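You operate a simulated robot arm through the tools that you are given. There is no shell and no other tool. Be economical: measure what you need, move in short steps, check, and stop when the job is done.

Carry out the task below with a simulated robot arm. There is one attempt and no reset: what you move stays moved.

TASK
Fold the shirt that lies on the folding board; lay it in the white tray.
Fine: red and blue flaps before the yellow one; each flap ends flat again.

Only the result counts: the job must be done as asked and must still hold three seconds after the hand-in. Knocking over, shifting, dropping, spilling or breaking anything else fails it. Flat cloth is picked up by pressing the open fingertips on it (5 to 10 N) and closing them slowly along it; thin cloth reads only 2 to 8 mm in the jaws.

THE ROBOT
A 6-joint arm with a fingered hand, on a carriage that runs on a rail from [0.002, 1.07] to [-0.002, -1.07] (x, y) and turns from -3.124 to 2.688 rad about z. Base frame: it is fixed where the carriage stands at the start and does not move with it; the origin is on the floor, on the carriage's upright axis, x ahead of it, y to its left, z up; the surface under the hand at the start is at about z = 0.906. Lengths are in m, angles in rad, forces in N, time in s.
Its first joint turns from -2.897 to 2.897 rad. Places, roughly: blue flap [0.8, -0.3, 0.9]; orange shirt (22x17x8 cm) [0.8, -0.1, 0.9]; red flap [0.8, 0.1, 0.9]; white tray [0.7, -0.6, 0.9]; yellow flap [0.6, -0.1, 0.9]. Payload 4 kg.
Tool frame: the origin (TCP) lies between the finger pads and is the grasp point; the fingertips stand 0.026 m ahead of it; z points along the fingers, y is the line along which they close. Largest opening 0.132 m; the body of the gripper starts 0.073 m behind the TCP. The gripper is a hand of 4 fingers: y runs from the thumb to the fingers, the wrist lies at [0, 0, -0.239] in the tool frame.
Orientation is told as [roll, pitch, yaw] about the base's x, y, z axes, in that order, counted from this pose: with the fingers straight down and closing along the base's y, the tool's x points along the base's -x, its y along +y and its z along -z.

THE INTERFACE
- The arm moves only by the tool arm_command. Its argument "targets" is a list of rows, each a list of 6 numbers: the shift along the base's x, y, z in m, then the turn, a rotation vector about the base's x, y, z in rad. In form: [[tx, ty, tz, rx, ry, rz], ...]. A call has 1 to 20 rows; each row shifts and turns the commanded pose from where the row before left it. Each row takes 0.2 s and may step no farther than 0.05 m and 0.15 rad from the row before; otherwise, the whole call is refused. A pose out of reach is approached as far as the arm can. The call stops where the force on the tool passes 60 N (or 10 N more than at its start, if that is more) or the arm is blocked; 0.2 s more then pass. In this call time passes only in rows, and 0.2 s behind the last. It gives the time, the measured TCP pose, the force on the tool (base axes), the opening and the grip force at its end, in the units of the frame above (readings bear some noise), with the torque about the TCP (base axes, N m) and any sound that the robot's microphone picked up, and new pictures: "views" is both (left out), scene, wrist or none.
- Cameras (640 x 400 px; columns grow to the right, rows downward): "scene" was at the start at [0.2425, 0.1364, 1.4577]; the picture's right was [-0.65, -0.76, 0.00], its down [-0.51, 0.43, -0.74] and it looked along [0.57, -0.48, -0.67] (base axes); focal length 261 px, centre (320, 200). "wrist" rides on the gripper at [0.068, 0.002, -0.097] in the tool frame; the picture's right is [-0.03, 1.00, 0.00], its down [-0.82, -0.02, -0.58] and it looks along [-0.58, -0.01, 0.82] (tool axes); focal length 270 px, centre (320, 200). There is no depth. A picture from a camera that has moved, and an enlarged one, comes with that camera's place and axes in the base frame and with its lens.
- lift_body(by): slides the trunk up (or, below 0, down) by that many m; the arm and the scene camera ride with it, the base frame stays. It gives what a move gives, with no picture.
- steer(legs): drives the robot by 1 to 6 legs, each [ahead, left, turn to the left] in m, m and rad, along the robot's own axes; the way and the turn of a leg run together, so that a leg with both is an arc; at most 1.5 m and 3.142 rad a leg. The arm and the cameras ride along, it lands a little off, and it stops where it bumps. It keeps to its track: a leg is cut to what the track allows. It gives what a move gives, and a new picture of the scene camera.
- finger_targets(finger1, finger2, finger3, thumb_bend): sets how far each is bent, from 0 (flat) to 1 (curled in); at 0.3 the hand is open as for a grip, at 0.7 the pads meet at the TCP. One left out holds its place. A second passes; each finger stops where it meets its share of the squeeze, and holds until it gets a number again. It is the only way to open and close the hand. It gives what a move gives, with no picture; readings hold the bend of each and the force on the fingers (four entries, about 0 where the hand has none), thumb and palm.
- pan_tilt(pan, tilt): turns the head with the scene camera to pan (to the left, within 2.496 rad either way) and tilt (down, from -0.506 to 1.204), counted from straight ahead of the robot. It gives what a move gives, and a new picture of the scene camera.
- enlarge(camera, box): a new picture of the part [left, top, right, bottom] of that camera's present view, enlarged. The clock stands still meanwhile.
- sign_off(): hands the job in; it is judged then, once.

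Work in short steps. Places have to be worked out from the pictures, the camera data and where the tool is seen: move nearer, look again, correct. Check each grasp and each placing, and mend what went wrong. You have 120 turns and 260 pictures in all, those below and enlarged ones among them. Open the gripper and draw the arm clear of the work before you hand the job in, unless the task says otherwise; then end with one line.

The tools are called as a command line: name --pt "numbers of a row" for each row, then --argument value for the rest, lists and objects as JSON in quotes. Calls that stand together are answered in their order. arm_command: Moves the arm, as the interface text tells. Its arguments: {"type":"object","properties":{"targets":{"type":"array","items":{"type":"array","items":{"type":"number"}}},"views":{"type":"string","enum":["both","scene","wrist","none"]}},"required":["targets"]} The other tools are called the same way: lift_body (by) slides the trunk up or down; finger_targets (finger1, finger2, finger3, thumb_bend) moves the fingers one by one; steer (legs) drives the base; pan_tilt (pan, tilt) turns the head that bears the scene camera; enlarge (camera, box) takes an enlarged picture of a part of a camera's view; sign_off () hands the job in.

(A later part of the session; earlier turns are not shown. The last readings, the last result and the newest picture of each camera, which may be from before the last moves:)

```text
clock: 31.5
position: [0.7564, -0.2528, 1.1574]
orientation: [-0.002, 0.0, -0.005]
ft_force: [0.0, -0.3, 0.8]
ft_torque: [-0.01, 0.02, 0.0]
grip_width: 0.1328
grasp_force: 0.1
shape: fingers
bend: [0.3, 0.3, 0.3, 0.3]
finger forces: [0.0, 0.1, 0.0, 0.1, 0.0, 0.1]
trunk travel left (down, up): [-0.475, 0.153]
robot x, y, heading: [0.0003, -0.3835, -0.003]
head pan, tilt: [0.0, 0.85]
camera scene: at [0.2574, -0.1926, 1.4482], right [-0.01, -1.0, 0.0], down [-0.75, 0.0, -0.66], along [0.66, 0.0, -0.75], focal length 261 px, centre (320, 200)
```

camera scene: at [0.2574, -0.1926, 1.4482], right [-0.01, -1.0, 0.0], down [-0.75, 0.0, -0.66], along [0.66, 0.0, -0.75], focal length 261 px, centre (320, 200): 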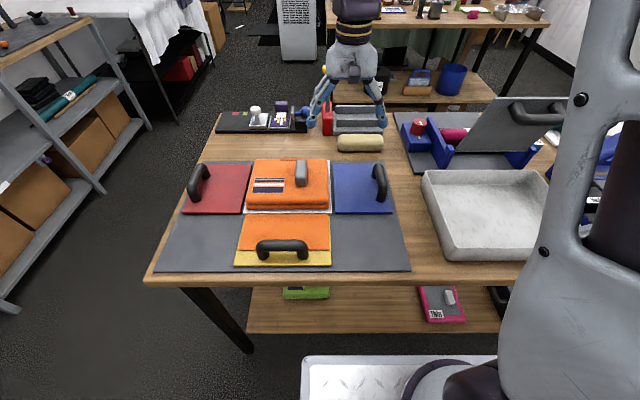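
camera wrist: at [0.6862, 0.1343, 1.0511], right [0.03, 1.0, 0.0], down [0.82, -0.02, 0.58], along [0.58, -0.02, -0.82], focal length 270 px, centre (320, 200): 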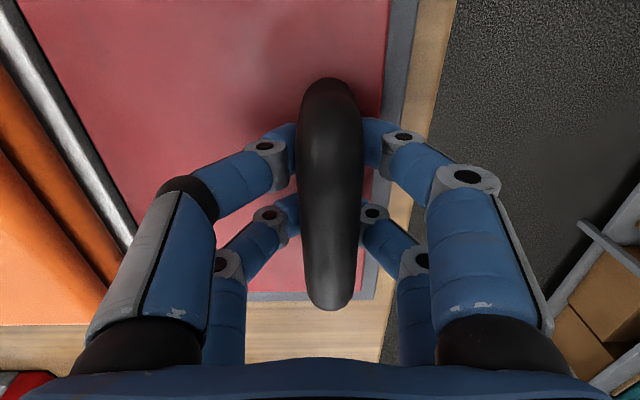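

The clear view puts the yellow handle at about (0.556, -0.111), bar along y, hinge at x≈0.677. I move above it while turning the hand -90° about z.

arm_command --pt "-0.0182 0.0129 0 0 0 -0.1428" --pt "-0.0182 0.0129 0 0 0 -0.1428" --pt "-0.0182 0.0129 0 0 0 -0.1428" --pt "-0.0182 0.0129 0 0 0 -0.1428" --pt "-0.0182 0.0129 0 0 0 -0.1428" --pt "-0.0182 0.0129 0 0 0 -0.1428" --pt "-0.0182 0.0129 0 0 0 -0.1428" --pt "-0.0182 0.0129 0 0 0 -0.1428" --pt "-0.0182 0.0129 -0.01 0 0 -0.1428" --pt "-0.0182 0.0129 -0.02 0 0 -0.1428" --pt "-0.0182 0.0129 -0.02 0 0 -0.1428" --views "both"

```text
clock: 33.9
position: [0.5551, -0.1127, 1.1048]
orientation: [0.001, 0.0, -1.579]
ft_force: [-0.6, -0.3, 0.2]
ft_torque: [-0.02, 0.0, -0.02]
grip_width: 0.1326
grasp_force: 0.0
shape: fingers
bend: [0.3, 0.3, 0.3, 0.3]
finger forces: [0.0, 0.1, 0.0, 0.1, 0.1, 0.1]
trunk travel left (down, up): [-0.475, 0.153]
robot x, y, heading: [-0.0031, -0.3812, -0.004]
head pan, tilt: [0.0, 0.85]
camera scene: at [0.2574, -0.1927, 1.4482], right [-0.01, -1.0, 0.0], down [-0.75, 0.0, -0.66], along [0.66, 0.0, -0.75], focal length 261 px, centre (320, 200)
camera wrist: at [0.5568, -0.0447, 1.2029], right [1.0, -0.03, 0.0], down [-0.03, -0.82, 0.58], along [-0.02, -0.58, -0.82], focal length 270 px, centre (320, 200)
```

scene: 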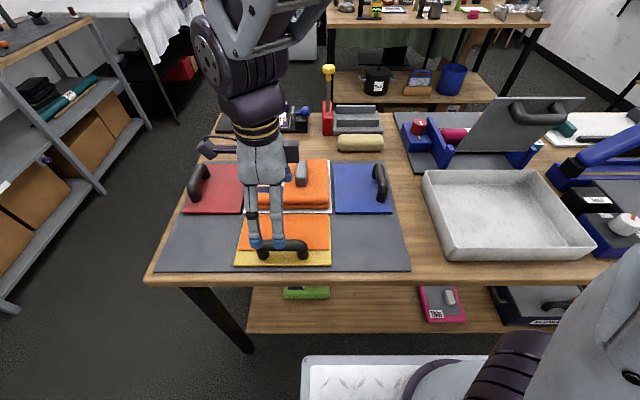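
wrist: 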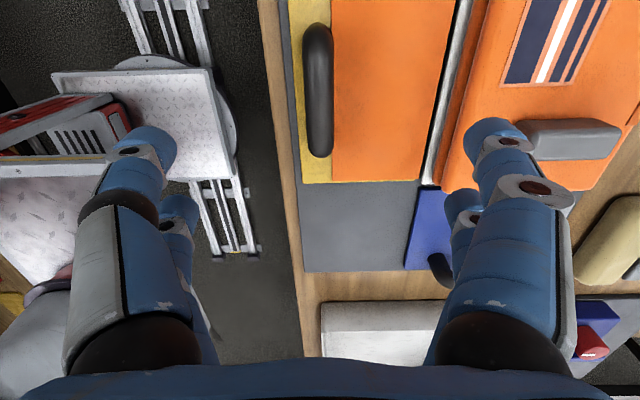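

Aligned: bar at x≈0.553, y≈-0.107. I descend to 0.985 and check.

arm_command --pt "-0.001 0.005 -0.04 0 0 0" --pt "0 0 -0.04 0 0 0" --pt "0 0 -0.04 0 0 0" --views "both"

```text
clock: 34.7
position: [0.5541, -0.109, 0.9869]
orientation: [0.0, 0.0, -1.576]
ft_force: [0.6, -0.2, 1.1]
ft_torque: [0.01, 0.0, -0.03]
grip_width: 0.133
grasp_force: 0.0
shape: fingers
bend: [0.3, 0.3, 0.3, 0.3]
finger forces: [0.0, 0.1, 0.0, 0.1, 0.1, 0.1]
trunk travel left (down, up): [-0.475, 0.153]
robot x, y, heading: [0.0002, -0.3836, -0.008]
head pan, tilt: [0.0, 0.85]
camera scene: at [0.257, -0.1928, 1.4483], right [-0.01, -1.0, 0.0], down [-0.75, 0.0, -0.66], along [0.66, 0.0, -0.75], focal length 261 px, centre (320, 200)
camera wrist: at [0.5555, -0.0421, 1.0848], right [1.0, -0.03, 0.0], down [-0.03, -0.82, 0.58], along [-0.02, -0.58, -0.82], focal length 270 px, centre (320, 200)
```

scene: 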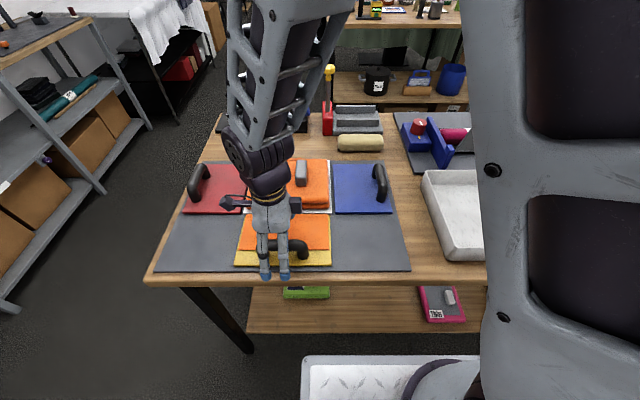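
wrist: 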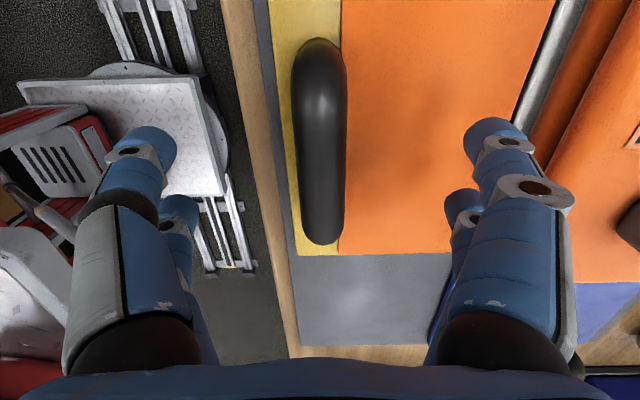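

Handle centred within a few mm. I descend to 0.955, grip, and start the swing with the hand tilting to +x side.

arm_command --pt "0 0.005 -0.02 0 0 0" --pt "0 0 -0.012 0 0 0" --views "none"

finger_targets --finger1 0.73 --finger2 0.73 --finger3 0.73 --thumb_bend 0.73

arm_command --pt "0.0053 0 0.0159 0 0.075 0" --pt "0.0071 0 0.0152 0 0.075 0" --pt "0.009 0 0.0142 0 0.075 0" --pt "0.0105 0 0.0131 0 0.075 0" --views "both"

```text
clock: 35.3
position: [0.5553, -0.1023, 0.956]
orientation: [0.001, 0.0, -1.576]
ft_force: [-0.1, 0.3, 0.1]
ft_torque: [-0.01, 0.02, 0.01]
grip_width: 0.1327
grasp_force: 0.0
shape: fingers
bend: [0.3, 0.3, 0.3, 0.3]
finger forces: [0.1, 0.1, 0.1, 0.0, 0.1, 0.0]
trunk travel left (down, up): [-0.475, 0.153]
robot x, y, heading: [-0.0049, -0.3811, -0.002]
head pan, tilt: [0.0, 0.85]
```

```text
clock: 36.3
position: [0.556, -0.1021, 0.9547]
orientation: [0.0, 0.001, -1.577]
ft_force: [-4.4, -3.0, -0.9]
ft_torque: [-0.03, -0.03, 0.07]
grip_width: 0.0
grasp_force: 4.2
shape: fingers
bend: [0.72, 0.72, 0.72, 0.71]
finger forces: [2.6, 0.1, 0.1, 0.2, 5.9, 0.0]
trunk travel left (down, up): [-0.475, 0.153]
robot x, y, heading: [0.0018, -0.3828, -0.002]
head pan, tilt: [0.0, 0.85]
```

```text
clock: 37.3
position: [0.587, -0.1028, 1.0141]
orientation: [-0.3, -0.001, -1.576]
ft_force: [6.5, -2.5, -13.8]
ft_torque: [-0.01, 0.14, 0.02]
grip_width: 0.0019
grasp_force: 10.3
shape: fingers
bend: [0.71, 0.71, 0.73, 0.72]
finger forces: [9.3, 7.9, 0.1, 0.1, 1.9, 0.1]
trunk travel left (down, up): [-0.475, 0.153]
robot x, y, heading: [-0.0035, -0.3798, -0.004]
head pan, tilt: [0.0, 0.85]
camera scene: at [0.2579, -0.1924, 1.4479], right [-0.01, -1.0, 0.0], down [-0.75, 0.0, -0.66], along [0.66, 0.0, -0.75], focal length 261 px, centre (320, 200)
camera wrist: at [0.6164, -0.0349, 1.1068], right [0.95, -0.03, -0.3], down [0.15, -0.82, 0.56], along [-0.26, -0.58, -0.77], focal length 270 px, centre (320, 200)
```

scene: 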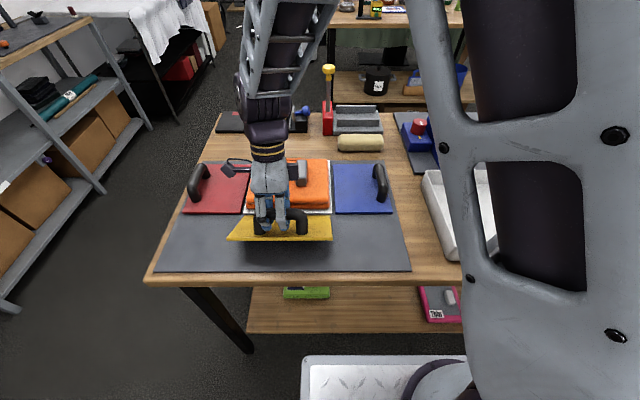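
wrist: 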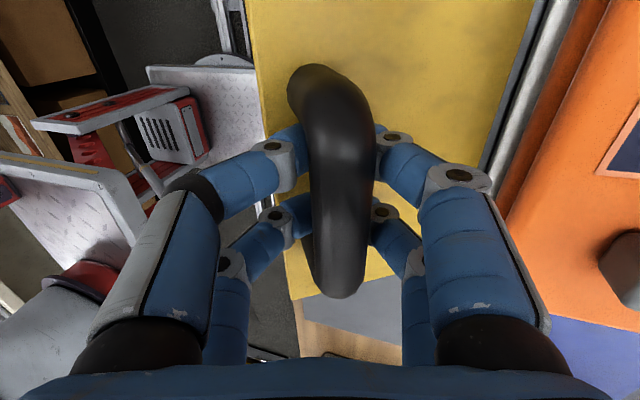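

The shirt's hem has already come off the yellow flap; -14 N shows the arc a little too wide. I tighten the radius and continue.

arm_command --pt "0.0087 0 0.0045 0 0.08 0" --pt "0.0124 0 0.0094 0 0.08 0" --pt "0.0135 0 0.0078 0 0.08 0" --pt "0.0143 0 0.0062 0 0.08 0" --pt "0.015 0 0.0044 0 0.08 0" --views "both"

```text
clock: 38.5
position: [0.6508, -0.1021, 1.0453]
orientation: [-0.7, -0.005, -1.576]
ft_force: [-1.5, -6.9, -26.1]
ft_torque: [-0.08, 0.45, -0.03]
grip_width: 0.0047
grasp_force: 15.5
shape: fingers
bend: [0.69, 0.69, 0.73, 0.73]
finger forces: [13.4, 13.7, 0.0, 0.0, 3.8, 0.0]
trunk travel left (down, up): [-0.475, 0.153]
robot x, y, heading: [-0.0005, -0.3773, -0.004]
head pan, tilt: [0.0, 0.85]
camera scene: at [0.2579, -0.1927, 1.448], right [-0.01, -1.0, 0.0], down [-0.75, 0.0, -0.66], along [0.66, 0.0, -0.75], focal length 261 px, centre (320, 200)
camera wrist: at [0.714, -0.0348, 1.1197], right [0.76, -0.03, -0.65], down [0.35, -0.82, 0.46], along [-0.54, -0.58, -0.61], focal length 270 px, centre (320, 200)
```

scene: 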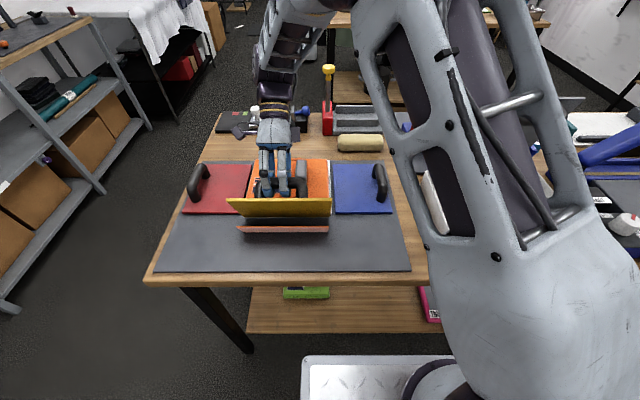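
wrist: 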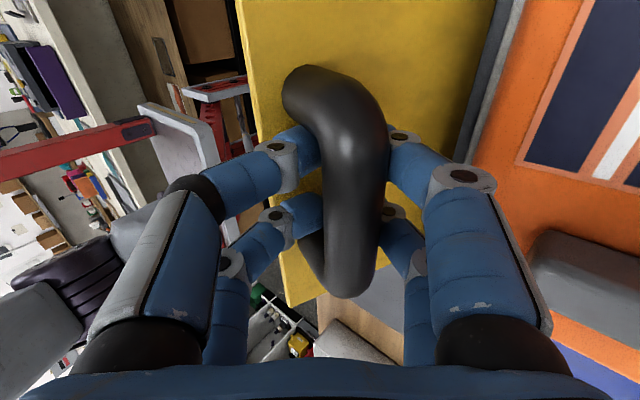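

An orange strip shows near the hinge; I enlarge to understand what the hem is doing.

enlarge --camera "scene" --box '[160, 130, 420, 290]'

```text
2.46 times, centred on (290, 210) of scene
camera zoom: at [0.2579, -0.1927, 1.448], right [-0.01, -1.0, 0.0], down [-0.75, 0.0, -0.66], along [0.66, 0.0, -0.75], focal length 643 px, centre (394, 175)
```

zoom: 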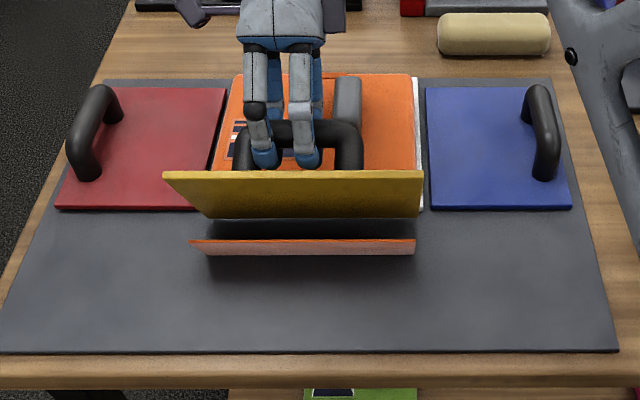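

The hem piece turns about its own line along with the flap; fine. I continue with a slightly lower arc past vertical.

arm_command --pt "0.012 0 -0.004 0 0.08 0" --pt "0.015 0 0.001 0 0.08 0" --pt "0.0155 0 0.0 0 0.08 0" --pt "0.0155 0 -0.002 0 0.08 0" --pt "0.015 0 -0.0035 0 0.08 0" --views "both"

```text
clock: 39.7
position: [0.7094, -0.1036, 1.0321]
orientation: [-1.095, 0.0, -1.575]
ft_force: [1.5, -3.1, 2.4]
ft_torque: [0.04, 0.08, 0.02]
grip_width: 0.0
grasp_force: 2.9
shape: fingers
bend: [0.72, 0.72, 0.73, 0.72]
finger forces: [0.1, 0.0, 0.0, 0.0, 5.9, 0.0]
out of reach, approached as far as the arm can: row 5
trunk travel left (down, up): [-0.475, 0.153]
robot x, y, heading: [0.0001, -0.3825, -0.004]
head pan, tilt: [0.0, 0.85]
camera scene: at [0.2573, -0.1925, 1.4483], right [-0.01, -1.0, 0.0], down [-0.75, 0.0, -0.66], along [0.66, 0.0, -0.75], focal length 261 px, centre (320, 200)
camera wrist: at [0.7949, -0.0364, 1.0759], right [0.46, -0.03, -0.89], down [0.5, -0.82, 0.28], along [-0.73, -0.57, -0.36], focal length 270 px, centre (320, 200)
```

scene: 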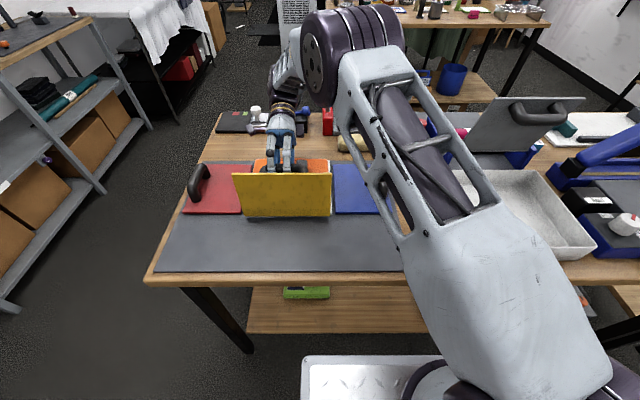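
wrist: 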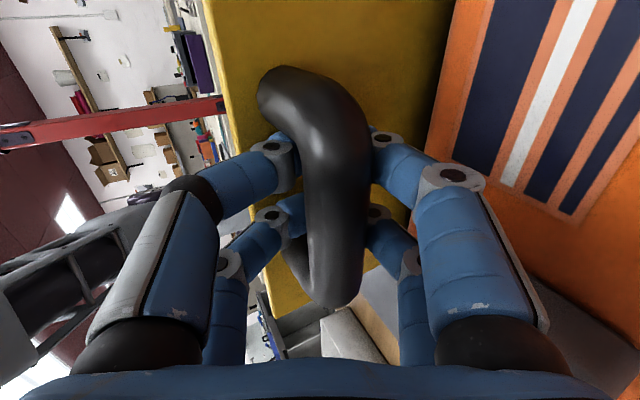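

About vertical now, near the tilt limit. I push a bit further without more tilt.

arm_command --pt "0.012 0 -0.004 0 -0.02 0" --pt "0.012 0 -0.005 0 -0.02 0" --views "both"

enlarge --camera "scene" --box '[160, 130, 420, 290]'

```text
clock: 40.3
position: [0.7264, -0.1062, 1.0211]
orientation: [-1.055, -0.004, -1.576]
ft_force: [-1.0, 0.5, 1.0]
ft_torque: [0.0, -0.04, 0.01]
grip_width: 0.0
grasp_force: 0.1
shape: fingers
bend: [0.72, 0.72, 0.73, 0.72]
finger forces: [0.1, 0.0, 0.0, 0.1, 1.0, 0.0]
out of reach, approached as far as the arm can: row 1, 2
trunk travel left (down, up): [-0.475, 0.153]
robot x, y, heading: [0.0, -0.3816, -0.008]
head pan, tilt: [0.0, 0.85]
camera scene: at [0.2572, -0.1924, 1.4482], right [-0.01, -1.0, 0.0], down [-0.75, 0.0, -0.66], along [0.66, 0.0, -0.75], focal length 261 px, centre (320, 200)
camera wrist: at [0.81, -0.039, 1.0678], right [0.49, -0.03, -0.87], down [0.49, -0.82, 0.31], along [-0.72, -0.58, -0.39], focal length 270 px, centre (320, 200)
```

scene: 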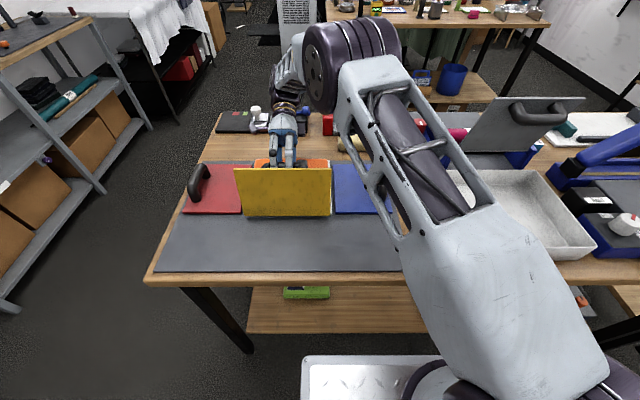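
wrist: 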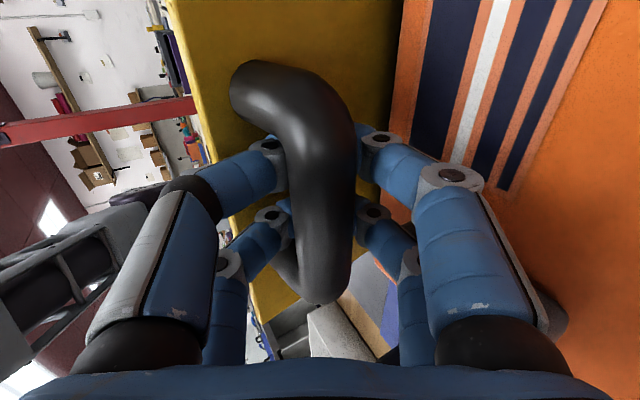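

```text
2.46 times, centred on (290, 210) of scene
camera zoom: at [0.2572, -0.1924, 1.4482], right [-0.01, -1.0, 0.0], down [-0.75, 0.0, -0.66], along [0.66, 0.0, -0.75], focal length 643 px, centre (394, 175)
```

zoom: 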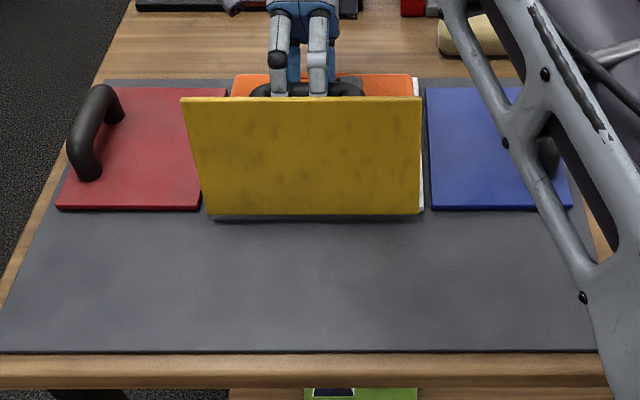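

The flap is a little past vertical and loose. I push a bit more with less tilt to match the other two (~105°).

arm_command --pt "0.01 0 -0.003 0 -0.06 0" --pt "0.01 0 -0.004 0 -0.06 0" --views "both"

```text
clock: 40.9
position: [0.7427, -0.1062, 1.0154]
orientation: [-0.943, -0.005, -1.57]
ft_force: [-42.6, -3.9, 0.7]
ft_torque: [0.1, -0.62, 0.36]
grip_width: 0.0131
grasp_force: 19.1
shape: fingers
bend: [0.73, 0.72, 0.64, 0.63]
finger forces: [0.5, 0.7, 14.2, 0.1, 23.3, 0.1]
trunk travel left (down, up): [-0.475, 0.153]
robot x, y, heading: [0.001, -0.3861, -0.004]
head pan, tilt: [0.0, 0.85]
camera scene: at [0.2554, -0.1926, 1.4487], right [-0.01, -1.0, 0.0], down [-0.75, 0.0, -0.66], along [0.66, 0.0, -0.75], focal length 261 px, centre (320, 200)
camera wrist: at [0.8215, -0.0382, 1.0711], right [0.59, -0.03, -0.81], down [0.46, -0.81, 0.36], along [-0.67, -0.58, -0.46], focal length 270 px, centre (320, 200)
```

scene: 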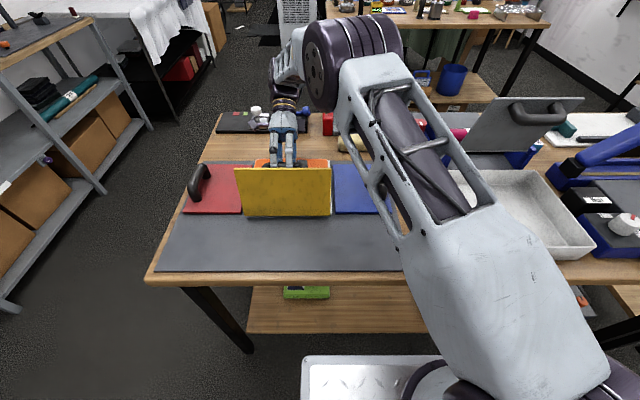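
wrist: 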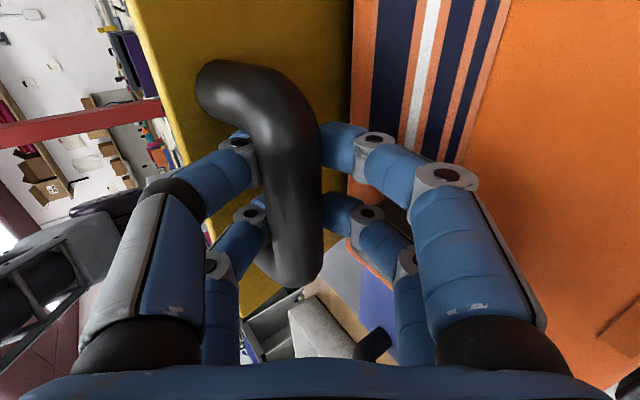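

It reached its stop (-42 N). Now I bring the yellow flap back along its arc.

arm_command --pt "-0.017 0 0.009 0 -0.02 0" --pt "-0.0163 0.001 0.0096 0 -0.03 0" --pt "-0.015 0.001 0.004 0 -0.07 0" --pt "-0.0145 0.001 0.002 0 -0.07 0" --pt "-0.015 0.001 0 0 -0.07 0" --pt "-0.015 0 -0.002 0 -0.07 0" --pt "-0.0155 0 -0.005 0 -0.08 0" --pt "-0.0145 0 -0.007 0 -0.08 0" --views "both"

```text
clock: 42.7
position: [0.6237, -0.1043, 1.0242]
orientation: [-0.448, -0.002, -1.577]
ft_force: [0.7, -1.3, 1.5]
ft_torque: [0.02, 0.03, -0.04]
grip_width: 0.0
grasp_force: 0.1
shape: fingers
bend: [0.72, 0.72, 0.71, 0.72]
finger forces: [0.1, 0.0, 0.0, 0.0, 0.0, 0.1]
trunk travel left (down, up): [-0.475, 0.153]
robot x, y, heading: [-0.0048, -0.3829, -0.005]
head pan, tilt: [0.0, 0.85]
camera scene: at [0.2578, -0.1926, 1.4481], right [-0.01, -1.0, 0.0], down [-0.75, 0.0, -0.66], along [0.66, 0.0, -0.75], focal length 261 px, centre (320, 200)
camera wrist: at [0.6674, -0.0367, 1.1099], right [0.9, -0.03, -0.43], down [0.23, -0.82, 0.53], along [-0.37, -0.58, -0.73], focal length 270 px, centre (320, 200)
```

scene: 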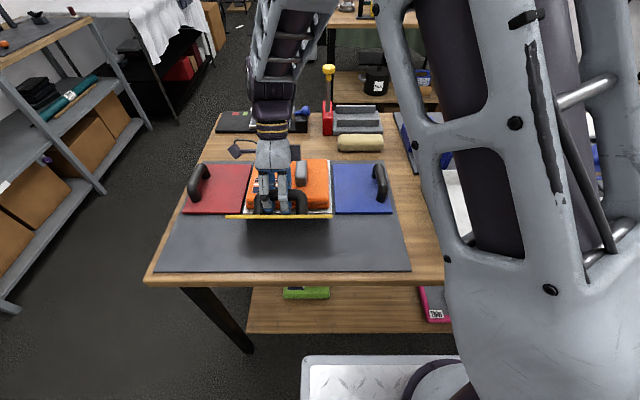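
wrist: 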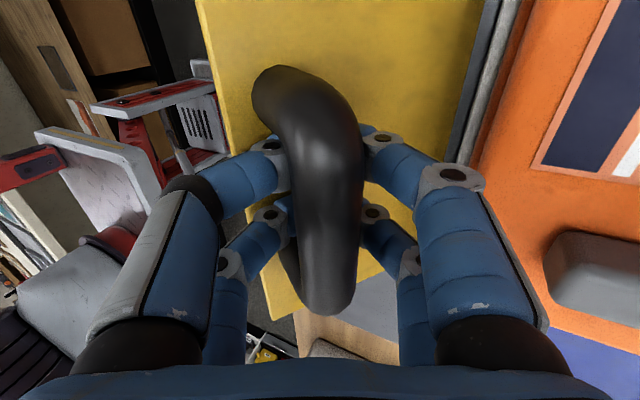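

The hem has gone over and the flap comes down without strain. I lower it the rest of the way.

arm_command --pt "-0.0135 0 -0.008 0 -0.08 0" --pt "-0.0125 0 -0.01 0 -0.08 0" --pt "-0.0125 0 -0.0115 0 -0.08 0" --pt "-0.0115 0 -0.0125 0 -0.07 0" --pt "-0.0105 0 -0.014 0 -0.07 0" --pt "-0.0075 0 -0.0135 0 -0.07 0" --views "both"

```text
clock: 44.1
position: [0.5552, -0.1029, 0.9531]
orientation: [0.0, -0.001, -1.576]
ft_force: [1.2, -4.3, 0.5]
ft_torque: [-0.06, -0.03, -0.06]
grip_width: 0.0003
grasp_force: 2.7
shape: fingers
bend: [0.72, 0.72, 0.71, 0.72]
finger forces: [0.0, 0.0, 0.1, 0.0, 4.9, 0.1]
trunk travel left (down, up): [-0.475, 0.153]
robot x, y, heading: [-0.0017, -0.3839, -0.004]
head pan, tilt: [0.0, 0.85]
camera scene: at [0.2576, -0.1929, 1.4481], right [-0.01, -1.0, 0.0], down [-0.75, 0.0, -0.66], along [0.66, 0.0, -0.75], focal length 261 px, centre (320, 200)
camera wrist: at [0.5569, -0.0355, 1.0507], right [1.0, -0.03, 0.0], down [-0.02, -0.82, 0.58], along [-0.02, -0.58, -0.82], focal length 270 px, centre (320, 200)
```

scene: 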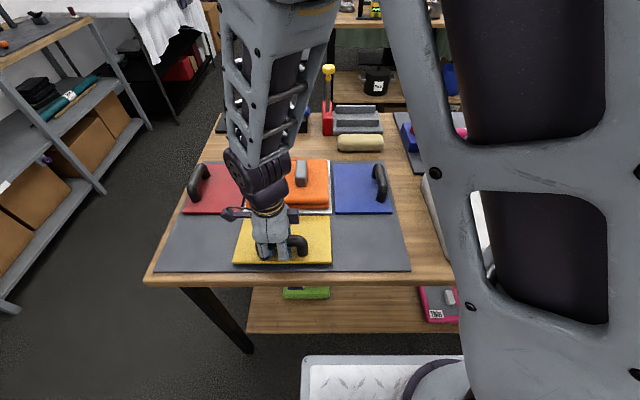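
wrist: 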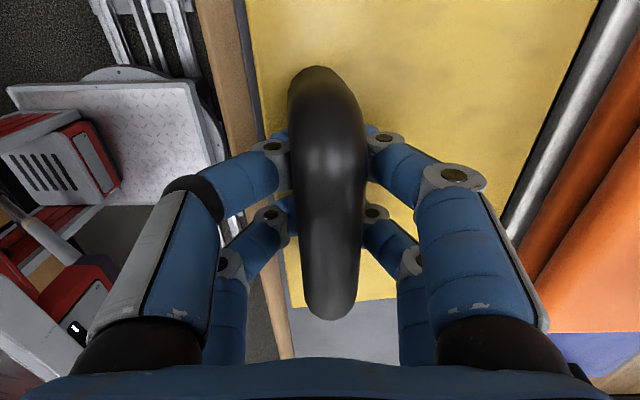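

The yellow flap is flat. I open, rise, and move above the shirt to look at the grey grip.

finger_targets --finger1 0.3 --finger2 0.3 --finger3 0.3 --thumb_bend 0.3

arm_command --pt "0 0 0.03 0 0 0" --pt "0 0 0.04 0 0 0" --pt "0 0 0.045 0 0 0" --pt "0 0 0.045 0 0 0" --pt "0.01 0 0.04 0 0 0.1428" --pt "0.01 0 0.02 0 0 0.1428" --pt "0.01 0 0 0 0 0.1428" --pt "0.01 0 0 0 0 0.1428" --pt "0.01 0 0 0 0 0.1428" --pt "0.01 0 0 0 0 0.1428" --pt "0.01 0 0 0 0 0.1428" --pt "0.01 0 0 0 0 0.1428" --pt "0.01 0 0 0 0 0.1428" --pt "0.01 0 0 0 0 0.1428" --pt "0.01 0 0 0 0 0.1428" --views "both"

enlarge --camera "scene" --box '[160, 130, 420, 290]'

```text
clock: 45.1
position: [0.5555, -0.1021, 0.9522]
orientation: [-0.001, 0.001, -1.577]
ft_force: [0.5, -0.4, 0.2]
ft_torque: [0.0, -0.02, 0.03]
grip_width: 0.1322
grasp_force: 0.0
shape: fingers
bend: [0.3, 0.3, 0.3, 0.3]
finger forces: [0.0, 0.0, 0.0, 0.0, 0.0, 0.0]
trunk travel left (down, up): [-0.475, 0.153]
robot x, y, heading: [-0.0008, -0.3831, -0.005]
head pan, tilt: [0.0, 0.85]
```

```text
clock: 48.3
position: [0.6664, -0.1033, 1.1745]
orientation: [0.001, 0.0, -0.003]
ft_force: [0.1, 0.1, 0.9]
ft_torque: [-0.01, 0.0, 0.0]
grip_width: 0.1327
grasp_force: 0.1
shape: fingers
bend: [0.3, 0.3, 0.3, 0.3]
finger forces: [0.1, 0.0, 0.0, 0.1, 0.1, 0.1]
trunk travel left (down, up): [-0.475, 0.153]
robot x, y, heading: [0.0016, -0.3783, -0.01]
head pan, tilt: [0.0, 0.85]
camera scene: at [0.2572, -0.1926, 1.4482], right [-0.01, -1.0, 0.0], down [-0.75, 0.0, -0.66], along [0.66, 0.0, -0.75], focal length 261 px, centre (320, 200)
camera wrist: at [0.5975, -0.1024, 1.272], right [0.03, 1.0, 0.0], down [0.82, -0.02, 0.58], along [0.58, -0.02, -0.82], focal length 270 px, centre (320, 200)
```

scene: 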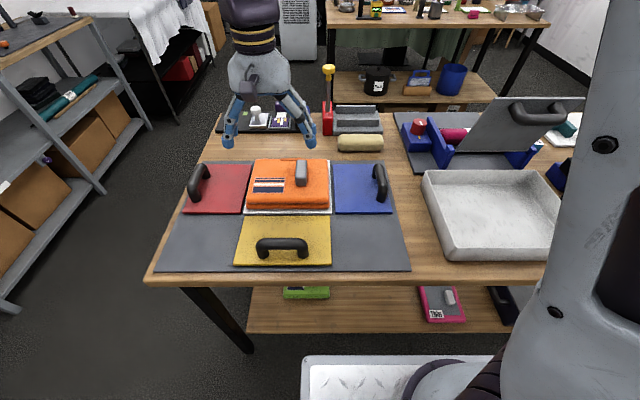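
wrist: 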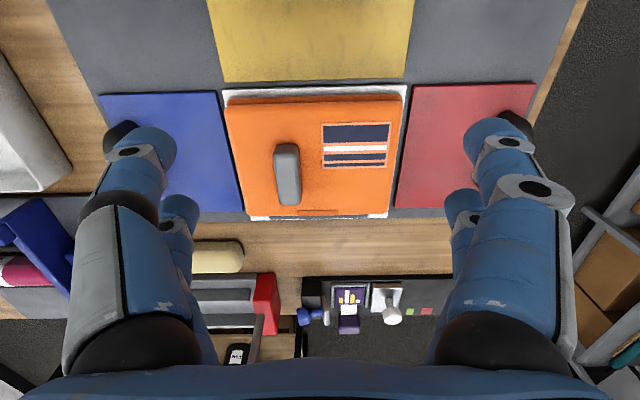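

```text
2.46 times, centred on (290, 210) of scene
camera zoom: at [0.2572, -0.1926, 1.4482], right [-0.01, -1.0, 0.0], down [-0.75, 0.0, -0.66], along [0.66, 0.0, -0.75], focal length 643 px, centre (394, 175)
```

zoom: 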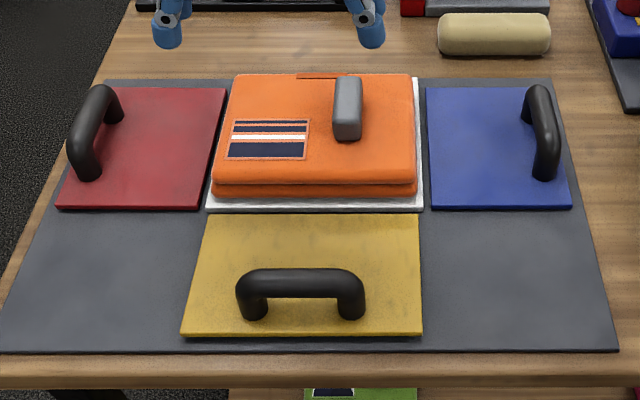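

All three flaps are flat and the shirt is folded. The grey grip on the shirt is a bar along x around (0.745, -0.145, top ≈1.0); I move above it for a closer look.

arm_command --pt "0.04 -0.02 0 0 0 0" --pt "0.036 -0.023 0 0 0 0" --pt "0 0 -0.04 0 0 0" --pt "0 0 -0.035 0 0 0" --views "both"

```text
clock: 49.3
position: [0.7433, -0.1475, 1.1008]
orientation: [-0.001, 0.001, -0.002]
ft_force: [-0.6, -0.4, -0.2]
ft_torque: [0.03, 0.0, -0.02]
grip_width: 0.1326
grasp_force: 0.1
shape: fingers
bend: [0.3, 0.3, 0.3, 0.3]
finger forces: [0.1, 0.0, 0.0, 0.0, 0.1, 0.0]
trunk travel left (down, up): [-0.475, 0.153]
robot x, y, heading: [-0.0014, -0.3796, -0.004]
head pan, tilt: [0.0, 0.85]
camera scene: at [0.2571, -0.1927, 1.4482], right [-0.01, -1.0, 0.0], down [-0.75, 0.0, -0.66], along [0.66, 0.0, -0.75], focal length 261 px, centre (320, 200)
camera wrist: at [0.6747, -0.1465, 1.1977], right [0.03, 1.0, 0.0], down [0.82, -0.03, 0.58], along [0.58, -0.02, -0.82], focal length 270 px, centre (320, 200)
```

scene: 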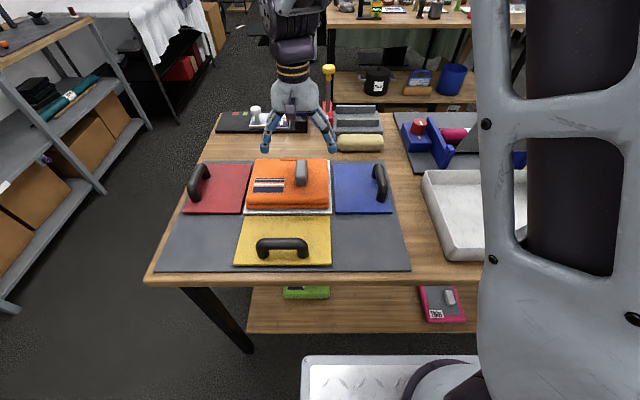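
wrist: 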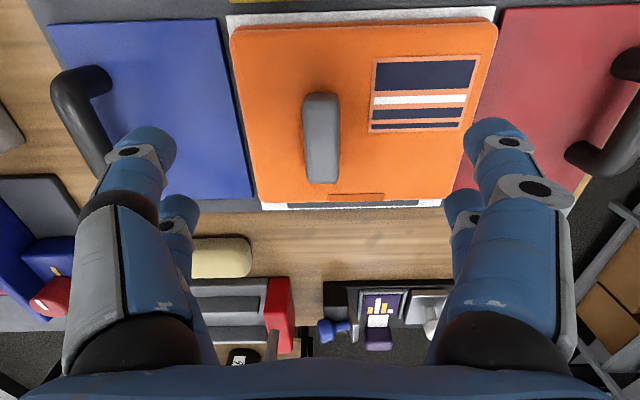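

The grip's centre is at about (0.760, -0.147) with top ≈0.995. I descend over it, stopping as the fingertips near the cloth.

arm_command --pt "0.016 0.0 -0.04 0 0 0" --pt "0 0 -0.04 0 0 0" --pt "0 0 -0.015 0 0 0" --pt "0 0 -0.008 0 0 0" --views "both"

enlarge --camera "scene" --box '[220, 100, 380, 220]'

```text
clock: 50.3
position: [0.7581, -0.1458, 0.9951]
orientation: [0.001, 0.001, -0.007]
ft_force: [-0.5, 0.2, 0.2]
ft_torque: [-0.02, -0.02, -0.03]
grip_width: 0.1326
grasp_force: 0.1
shape: fingers
bend: [0.3, 0.3, 0.3, 0.3]
finger forces: [0.0, 0.0, 0.0, 0.1, 0.0, 0.0]
trunk travel left (down, up): [-0.475, 0.153]
robot x, y, heading: [-0.0003, -0.3821, -0.005]
head pan, tilt: [0.0, 0.85]
camera scene: at [0.2573, -0.1926, 1.4482], right [-0.01, -1.0, 0.0], down [-0.75, 0.0, -0.66], along [0.66, 0.0, -0.75], focal length 261 px, centre (320, 200)
camera wrist: at [0.6894, -0.1442, 1.0929], right [0.03, 1.0, 0.0], down [0.82, -0.03, 0.58], along [0.58, -0.02, -0.82], focal length 270 px, centre (320, 200)
```

scene: 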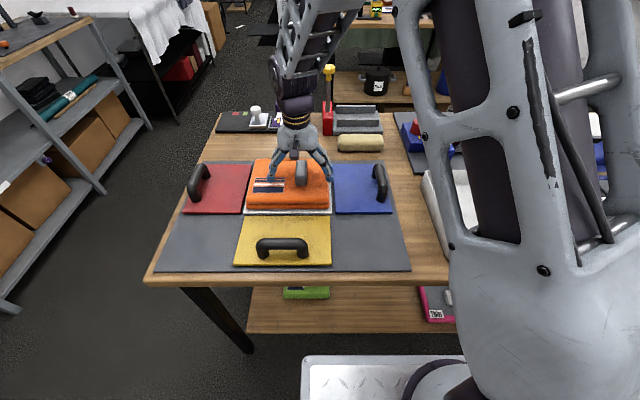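
wrist: 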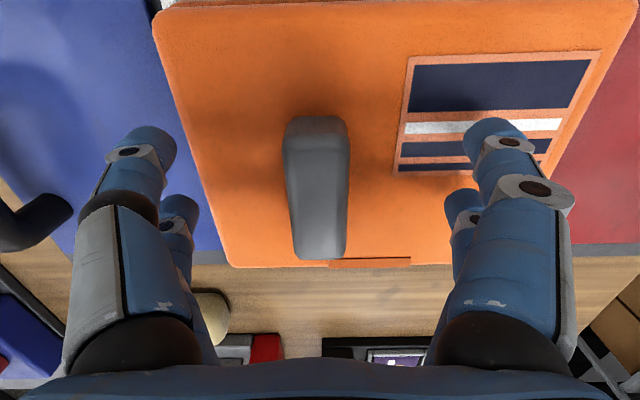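

```text
3.33 times, centred on (300, 160) of scene
camera zoom: at [0.2573, -0.1926, 1.4482], right [-0.01, -1.0, 0.0], down [-0.75, 0.0, -0.66], along [0.66, 0.0, -0.75], focal length 870 px, centre (387, 333)
```

zoom: 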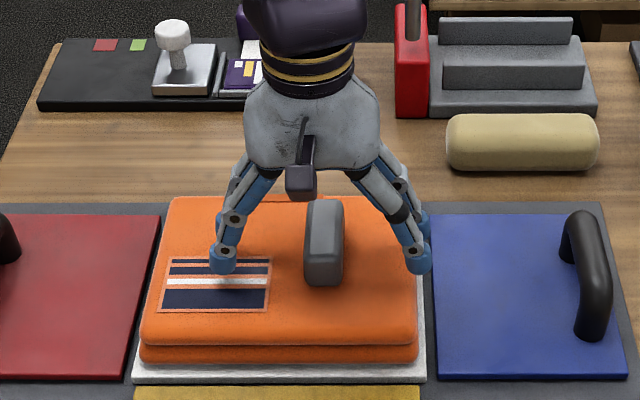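

Well centred, tips not yet touching. I lower in small steps, watching the force.

arm_command --pt "0.001 -0.001 -0.005 0 0 0.005" --pt "0 0 -0.005 0 0 0" --views "none"

arm_command --pt "0 0 -0.004 0 0 0" --views "wrist"

```text
clock: 50.9
position: [0.76, -0.146, 0.986]
orientation: [0.0, -0.001, 0.001]
ft_force: [-0.1, -0.2, 0.6]
ft_torque: [-0.02, 0.0, -0.02]
grip_width: 0.1326
grasp_force: 0.1
shape: fingers
bend: [0.3, 0.3, 0.3, 0.3]
finger forces: [0.0, 0.1, 0.0, 0.0, 0.1, 0.1]
trunk travel left (down, up): [-0.475, 0.153]
robot x, y, heading: [0.0028, -0.3813, -0.005]
head pan, tilt: [0.0, 0.85]
```

```text
clock: 51.3
position: [0.7593, -0.1451, 0.9828]
orientation: [0.003, 0.0, 0.001]
ft_force: [0.1, -0.2, 0.4]
ft_torque: [0.0, 0.02, -0.01]
grip_width: 0.1327
grasp_force: 0.0
shape: fingers
bend: [0.3, 0.3, 0.3, 0.3]
finger forces: [0.1, 0.1, 0.1, 0.0, 0.0, 0.0]
trunk travel left (down, up): [-0.475, 0.153]
robot x, y, heading: [-0.0038, -0.3799, -0.005]
head pan, tilt: [0.0, 0.85]
camera wrist: at [0.6902, -0.1457, 1.081], right [0.03, 1.0, 0.0], down [0.82, -0.02, 0.58], along [0.58, -0.01, -0.82], focal length 270 px, centre (320, 200)
```

wrist: 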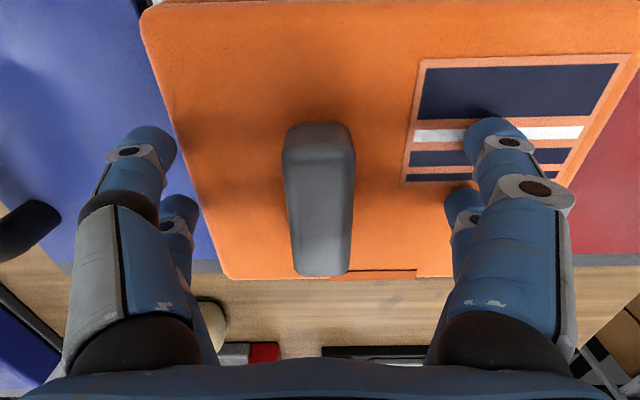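

Still free at 0.983. I close the fingers on the grip.

finger_targets --finger1 0.75 --finger2 0.75 --finger3 0.75 --thumb_bend 0.75

enlarge --camera "wrist" --box '[0, 0, 640, 400]'

```text
clock: 52.3
position: [0.759, -0.1474, 0.9845]
orientation: [0.0, -0.004, -0.001]
ft_force: [8.8, -11.3, 33.2]
ft_torque: [-0.85, 0.23, 0.21]
grip_width: 0.025
grasp_force: 35.1
shape: fingers
bend: [0.71, 0.7, 0.69, 0.69]
finger forces: [9.4, 11.2, 14.0, 0.1, 36.5, 0.1]
trunk travel left (down, up): [-0.475, 0.153]
robot x, y, heading: [-0.0001, -0.3769, -0.006]
head pan, tilt: [0.0, 0.85]
```

```text
1.00 times, centred on (320, 200) of wrist (not enlarged: the box is as wide or as high as the picture)
camera zoom: at [0.6905, -0.147, 1.0823], right [0.03, 1.0, 0.0], down [0.81, -0.02, 0.58], along [0.58, -0.01, -0.81], focal length 270 px, centre (320, 200)
```

zoom: 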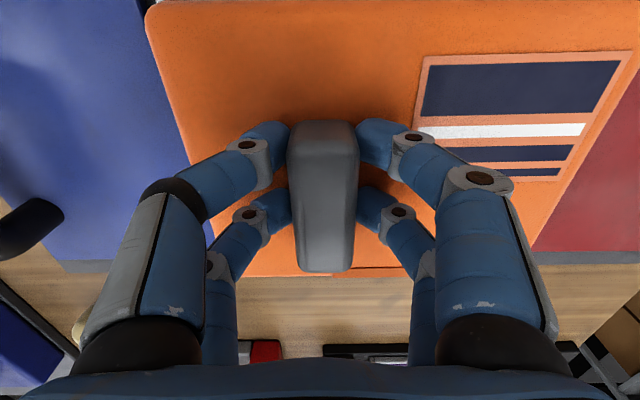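

A firm grip on the knob (35 N, 25 mm). I lift straight up a few centimetres and check.

arm_command --pt "0 0 0.01 0 0 0" --pt "0 0 0.015 0 0 0" --pt "0 0 0.02 0 0 0" --pt "0 0 0.02 0 0 0" --views "both"

```text
clock: 53.3
position: [0.758, -0.145, 1.0479]
orientation: [0.0, 0.001, 0.0]
ft_force: [0.4, 0.8, -2.0]
ft_torque: [-0.07, -0.02, -0.04]
grip_width: 0.0255
grasp_force: 20.6
shape: fingers
bend: [0.71, 0.7, 0.7, 0.68]
finger forces: [9.3, 10.0, 7.4, 0.0, 13.9, 0.0]
trunk travel left (down, up): [-0.475, 0.153]
robot x, y, heading: [-0.0014, -0.3798, -0.005]
head pan, tilt: [0.0, 0.85]
camera scene: at [0.2577, -0.1925, 1.4481], right [-0.01, -1.0, 0.0], down [-0.75, 0.0, -0.66], along [0.66, 0.0, -0.75], focal length 261 px, centre (320, 200)
camera wrist: at [0.6885, -0.1444, 1.1462], right [0.03, 1.0, 0.0], down [0.82, -0.02, 0.58], along [0.58, -0.01, -0.82], focal length 270 px, centre (320, 200)
```

scene: 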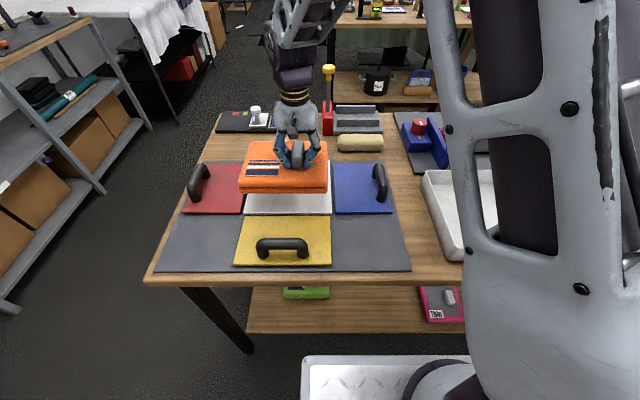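
wrist: 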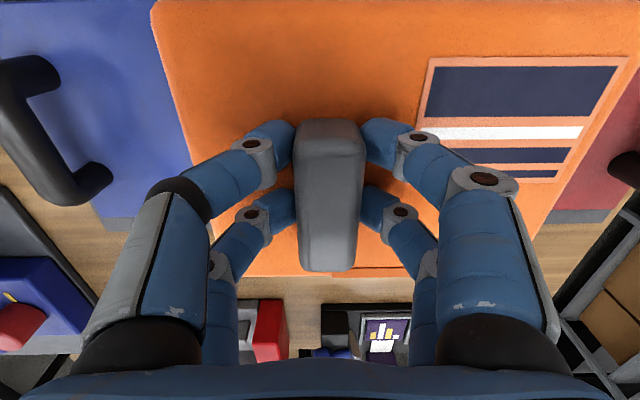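

The shirt hangs level and light. I rise and carry it toward the tray, stopping for a look when above it.

arm_command --pt "0 0 0.04 0 0 0" --pt "0 0 0.04 0 0 0" --pt "-0.006 -0.045 0 0 0 0" --pt "-0.006 -0.045 0 0 0 0" --pt "-0.006 -0.045 0 0 0 0" --pt "-0.006 -0.045 0 0 0 0" --pt "-0.006 -0.045 0 0 0 0" --pt "-0.008 -0.045 0 0 0 0" --pt "-0.009 -0.045 0 0 0 0" --pt "-0.009 -0.045 0 0 0 0" --pt "-0.009 -0.045 0 0 0 0" --pt "-0.009 -0.045 0 0 0 0" --pt "-0.009 -0.045 0 0 0 0" --pt "0 -0.042 0 0 0 0" --views "wrist"

pan_tilt --pan -0.5 --tilt 0.85

```text
clock: 56.3
position: [0.6758, -0.6833, 1.1276]
orientation: [-0.001, -0.001, 0.0]
ft_force: [-0.2, 0.4, -1.0]
ft_torque: [-0.09, 0.01, 0.0]
grip_width: 0.0255
grasp_force: 19.7
shape: fingers
bend: [0.71, 0.7, 0.7, 0.68]
finger forces: [9.3, 10.0, 7.4, 0.0, 13.4, 0.0]
trunk travel left (down, up): [-0.475, 0.153]
robot x, y, heading: [-0.0027, -0.3847, -0.003]
head pan, tilt: [0.0, 0.85]
camera wrist: at [0.6069, -0.6835, 1.2258], right [0.03, 1.0, 0.0], down [0.82, -0.02, 0.58], along [0.58, -0.01, -0.82], focal length 270 px, centre (320, 200)
```

wrist: 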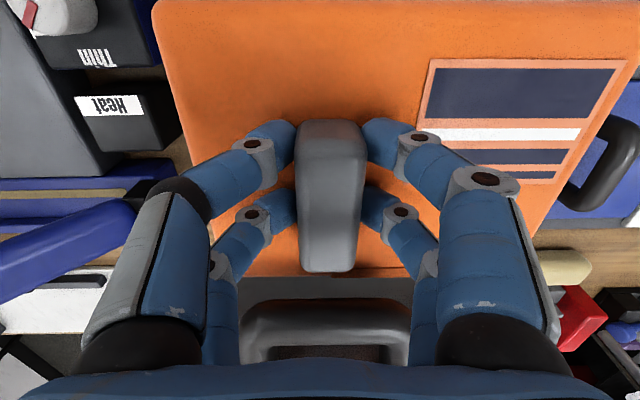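

```text
clock: 57.2
position: [0.6766, -0.6839, 1.1279]
orientation: [0.0, -0.001, 0.0]
ft_force: [-0.7, -0.2, -1.7]
ft_torque: [-0.08, 0.0, 0.0]
grip_width: 0.0254
grasp_force: 20.0
shape: fingers
bend: [0.71, 0.7, 0.7, 0.68]
finger forces: [9.5, 10.0, 7.6, 0.1, 13.3, 0.0]
trunk travel left (down, up): [-0.475, 0.153]
robot x, y, heading: [-0.0013, -0.3816, -0.009]
head pan, tilt: [-0.499, 0.85]
camera scene: at [0.2477, -0.2299, 1.4481], right [-0.48, -0.88, 0.0], down [-0.66, 0.36, -0.66], along [0.58, -0.32, -0.75], focal length 261 px, centre (320, 200)
```

scene: 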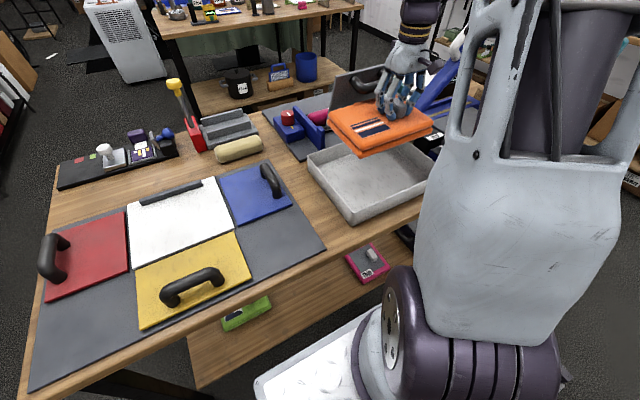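

The shirt is over the tray. I enlarge to check its placement relative to the rim.

enlarge --camera "scene" --box '[290, 70, 450, 230]'

```text
2.50 times, centred on (370, 150) of scene
camera zoom: at [0.2477, -0.2299, 1.4481], right [-0.48, -0.88, 0.0], down [-0.66, 0.36, -0.66], along [0.58, -0.32, -0.75], focal length 653 px, centre (195, 325)
```

zoom: 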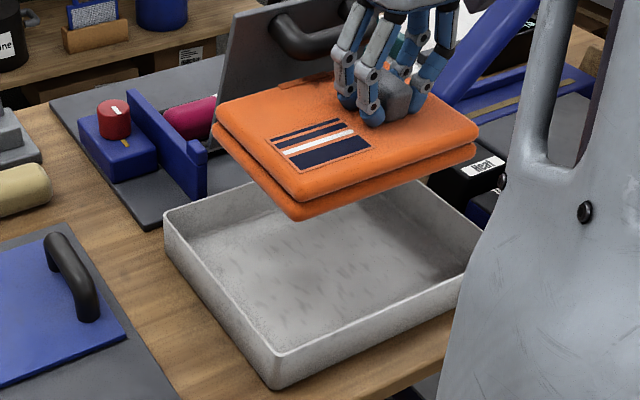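

Tray spans about x 0.55–0.79, y -0.49 to -0.82; the shirt is well inside. I lower to about 0.99.

arm_command --pt "-0.003 0 -0.04 0 0 0" --pt "0 0 -0.04 0 0 0" --pt "0 0 -0.035 0 0 0" --pt "0 0 -0.02 0 0 0" --views "scene"

enlarge --camera "scene" --box '[290, 70, 450, 230]'

```text
clock: 58.2
position: [0.6725, -0.6831, 0.9936]
orientation: [-0.001, 0.001, 0.0]
ft_force: [0.6, -0.5, -1.3]
ft_torque: [-0.06, 0.0, 0.04]
grip_width: 0.0254
grasp_force: 20.1
shape: fingers
bend: [0.71, 0.7, 0.7, 0.68]
finger forces: [9.4, 9.8, 7.5, 0.2, 13.2, 0.0]
trunk travel left (down, up): [-0.475, 0.153]
robot x, y, heading: [-0.0002, -0.3834, -0.001]
head pan, tilt: [-0.499, 0.85]
camera scene: at [0.2475, -0.2299, 1.4482], right [-0.48, -0.88, 0.0], down [-0.66, 0.36, -0.66], along [0.58, -0.32, -0.75], focal length 261 px, centre (320, 200)
```

scene: 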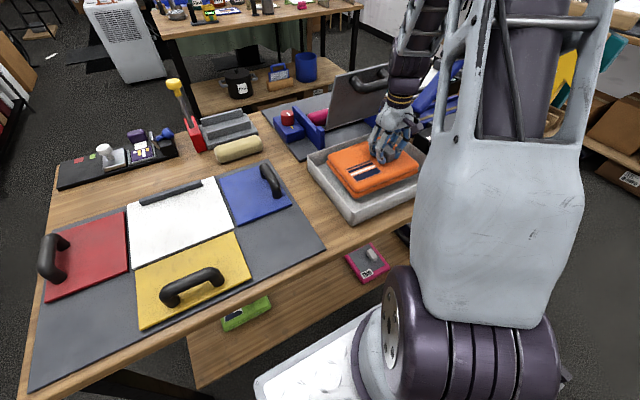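

```text
2.50 times, centred on (370, 150) of scene
camera zoom: at [0.2475, -0.2299, 1.4482], right [-0.48, -0.88, 0.0], down [-0.66, 0.36, -0.66], along [0.58, -0.32, -0.75], focal length 653 px, centre (195, 325)
```

zoom: 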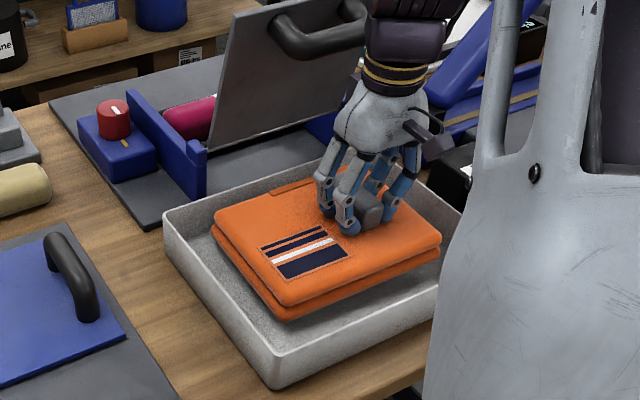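

The shirt is inside the tray, still hanging slightly. I lower in small steps until the weight comes off.

arm_command --pt "0 0 -0.006 0 0 0" --pt "0 0 -0.005 0 0 0" --views "none"

arm_command --pt "0 0 -0.004 0 0 0" --views "none"

arm_command --pt "0 0 -0.003 0 0 0" --views "none"

```text
clock: 58.8
position: [0.6733, -0.6855, 0.9814]
orientation: [0.002, -0.001, -0.002]
ft_force: [-0.1, -0.1, -0.7]
ft_torque: [-0.05, 0.04, -0.04]
grip_width: 0.0258
grasp_force: 19.6
shape: fingers
bend: [0.71, 0.7, 0.7, 0.68]
finger forces: [9.4, 9.8, 7.6, 0.0, 13.2, 0.1]
trunk travel left (down, up): [-0.475, 0.153]
robot x, y, heading: [-0.0023, -0.3806, -0.008]
head pan, tilt: [-0.499, 0.85]
```

```text
clock: 59.2
position: [0.6731, -0.6842, 0.9796]
orientation: [0.001, 0.001, -0.001]
ft_force: [0.1, -0.6, -1.7]
ft_torque: [-0.06, -0.01, 0.02]
grip_width: 0.0253
grasp_force: 19.6
shape: fingers
bend: [0.71, 0.7, 0.7, 0.68]
finger forces: [9.4, 9.9, 7.5, 0.1, 13.3, 0.1]
trunk travel left (down, up): [-0.475, 0.153]
robot x, y, heading: [-0.0019, -0.3834, -0.002]
head pan, tilt: [-0.499, 0.85]
```

```text
clock: 59.6
position: [0.6731, -0.6851, 0.9753]
orientation: [0.002, 0.0, 0.0]
ft_force: [0.0, -0.8, -0.9]
ft_torque: [-0.01, 0.07, 0.04]
grip_width: 0.0253
grasp_force: 19.1
shape: fingers
bend: [0.71, 0.7, 0.7, 0.68]
finger forces: [9.2, 9.9, 7.3, 0.1, 12.3, 0.0]
trunk travel left (down, up): [-0.475, 0.153]
robot x, y, heading: [-0.0032, -0.3859, -0.006]
head pan, tilt: [-0.499, 0.85]
```

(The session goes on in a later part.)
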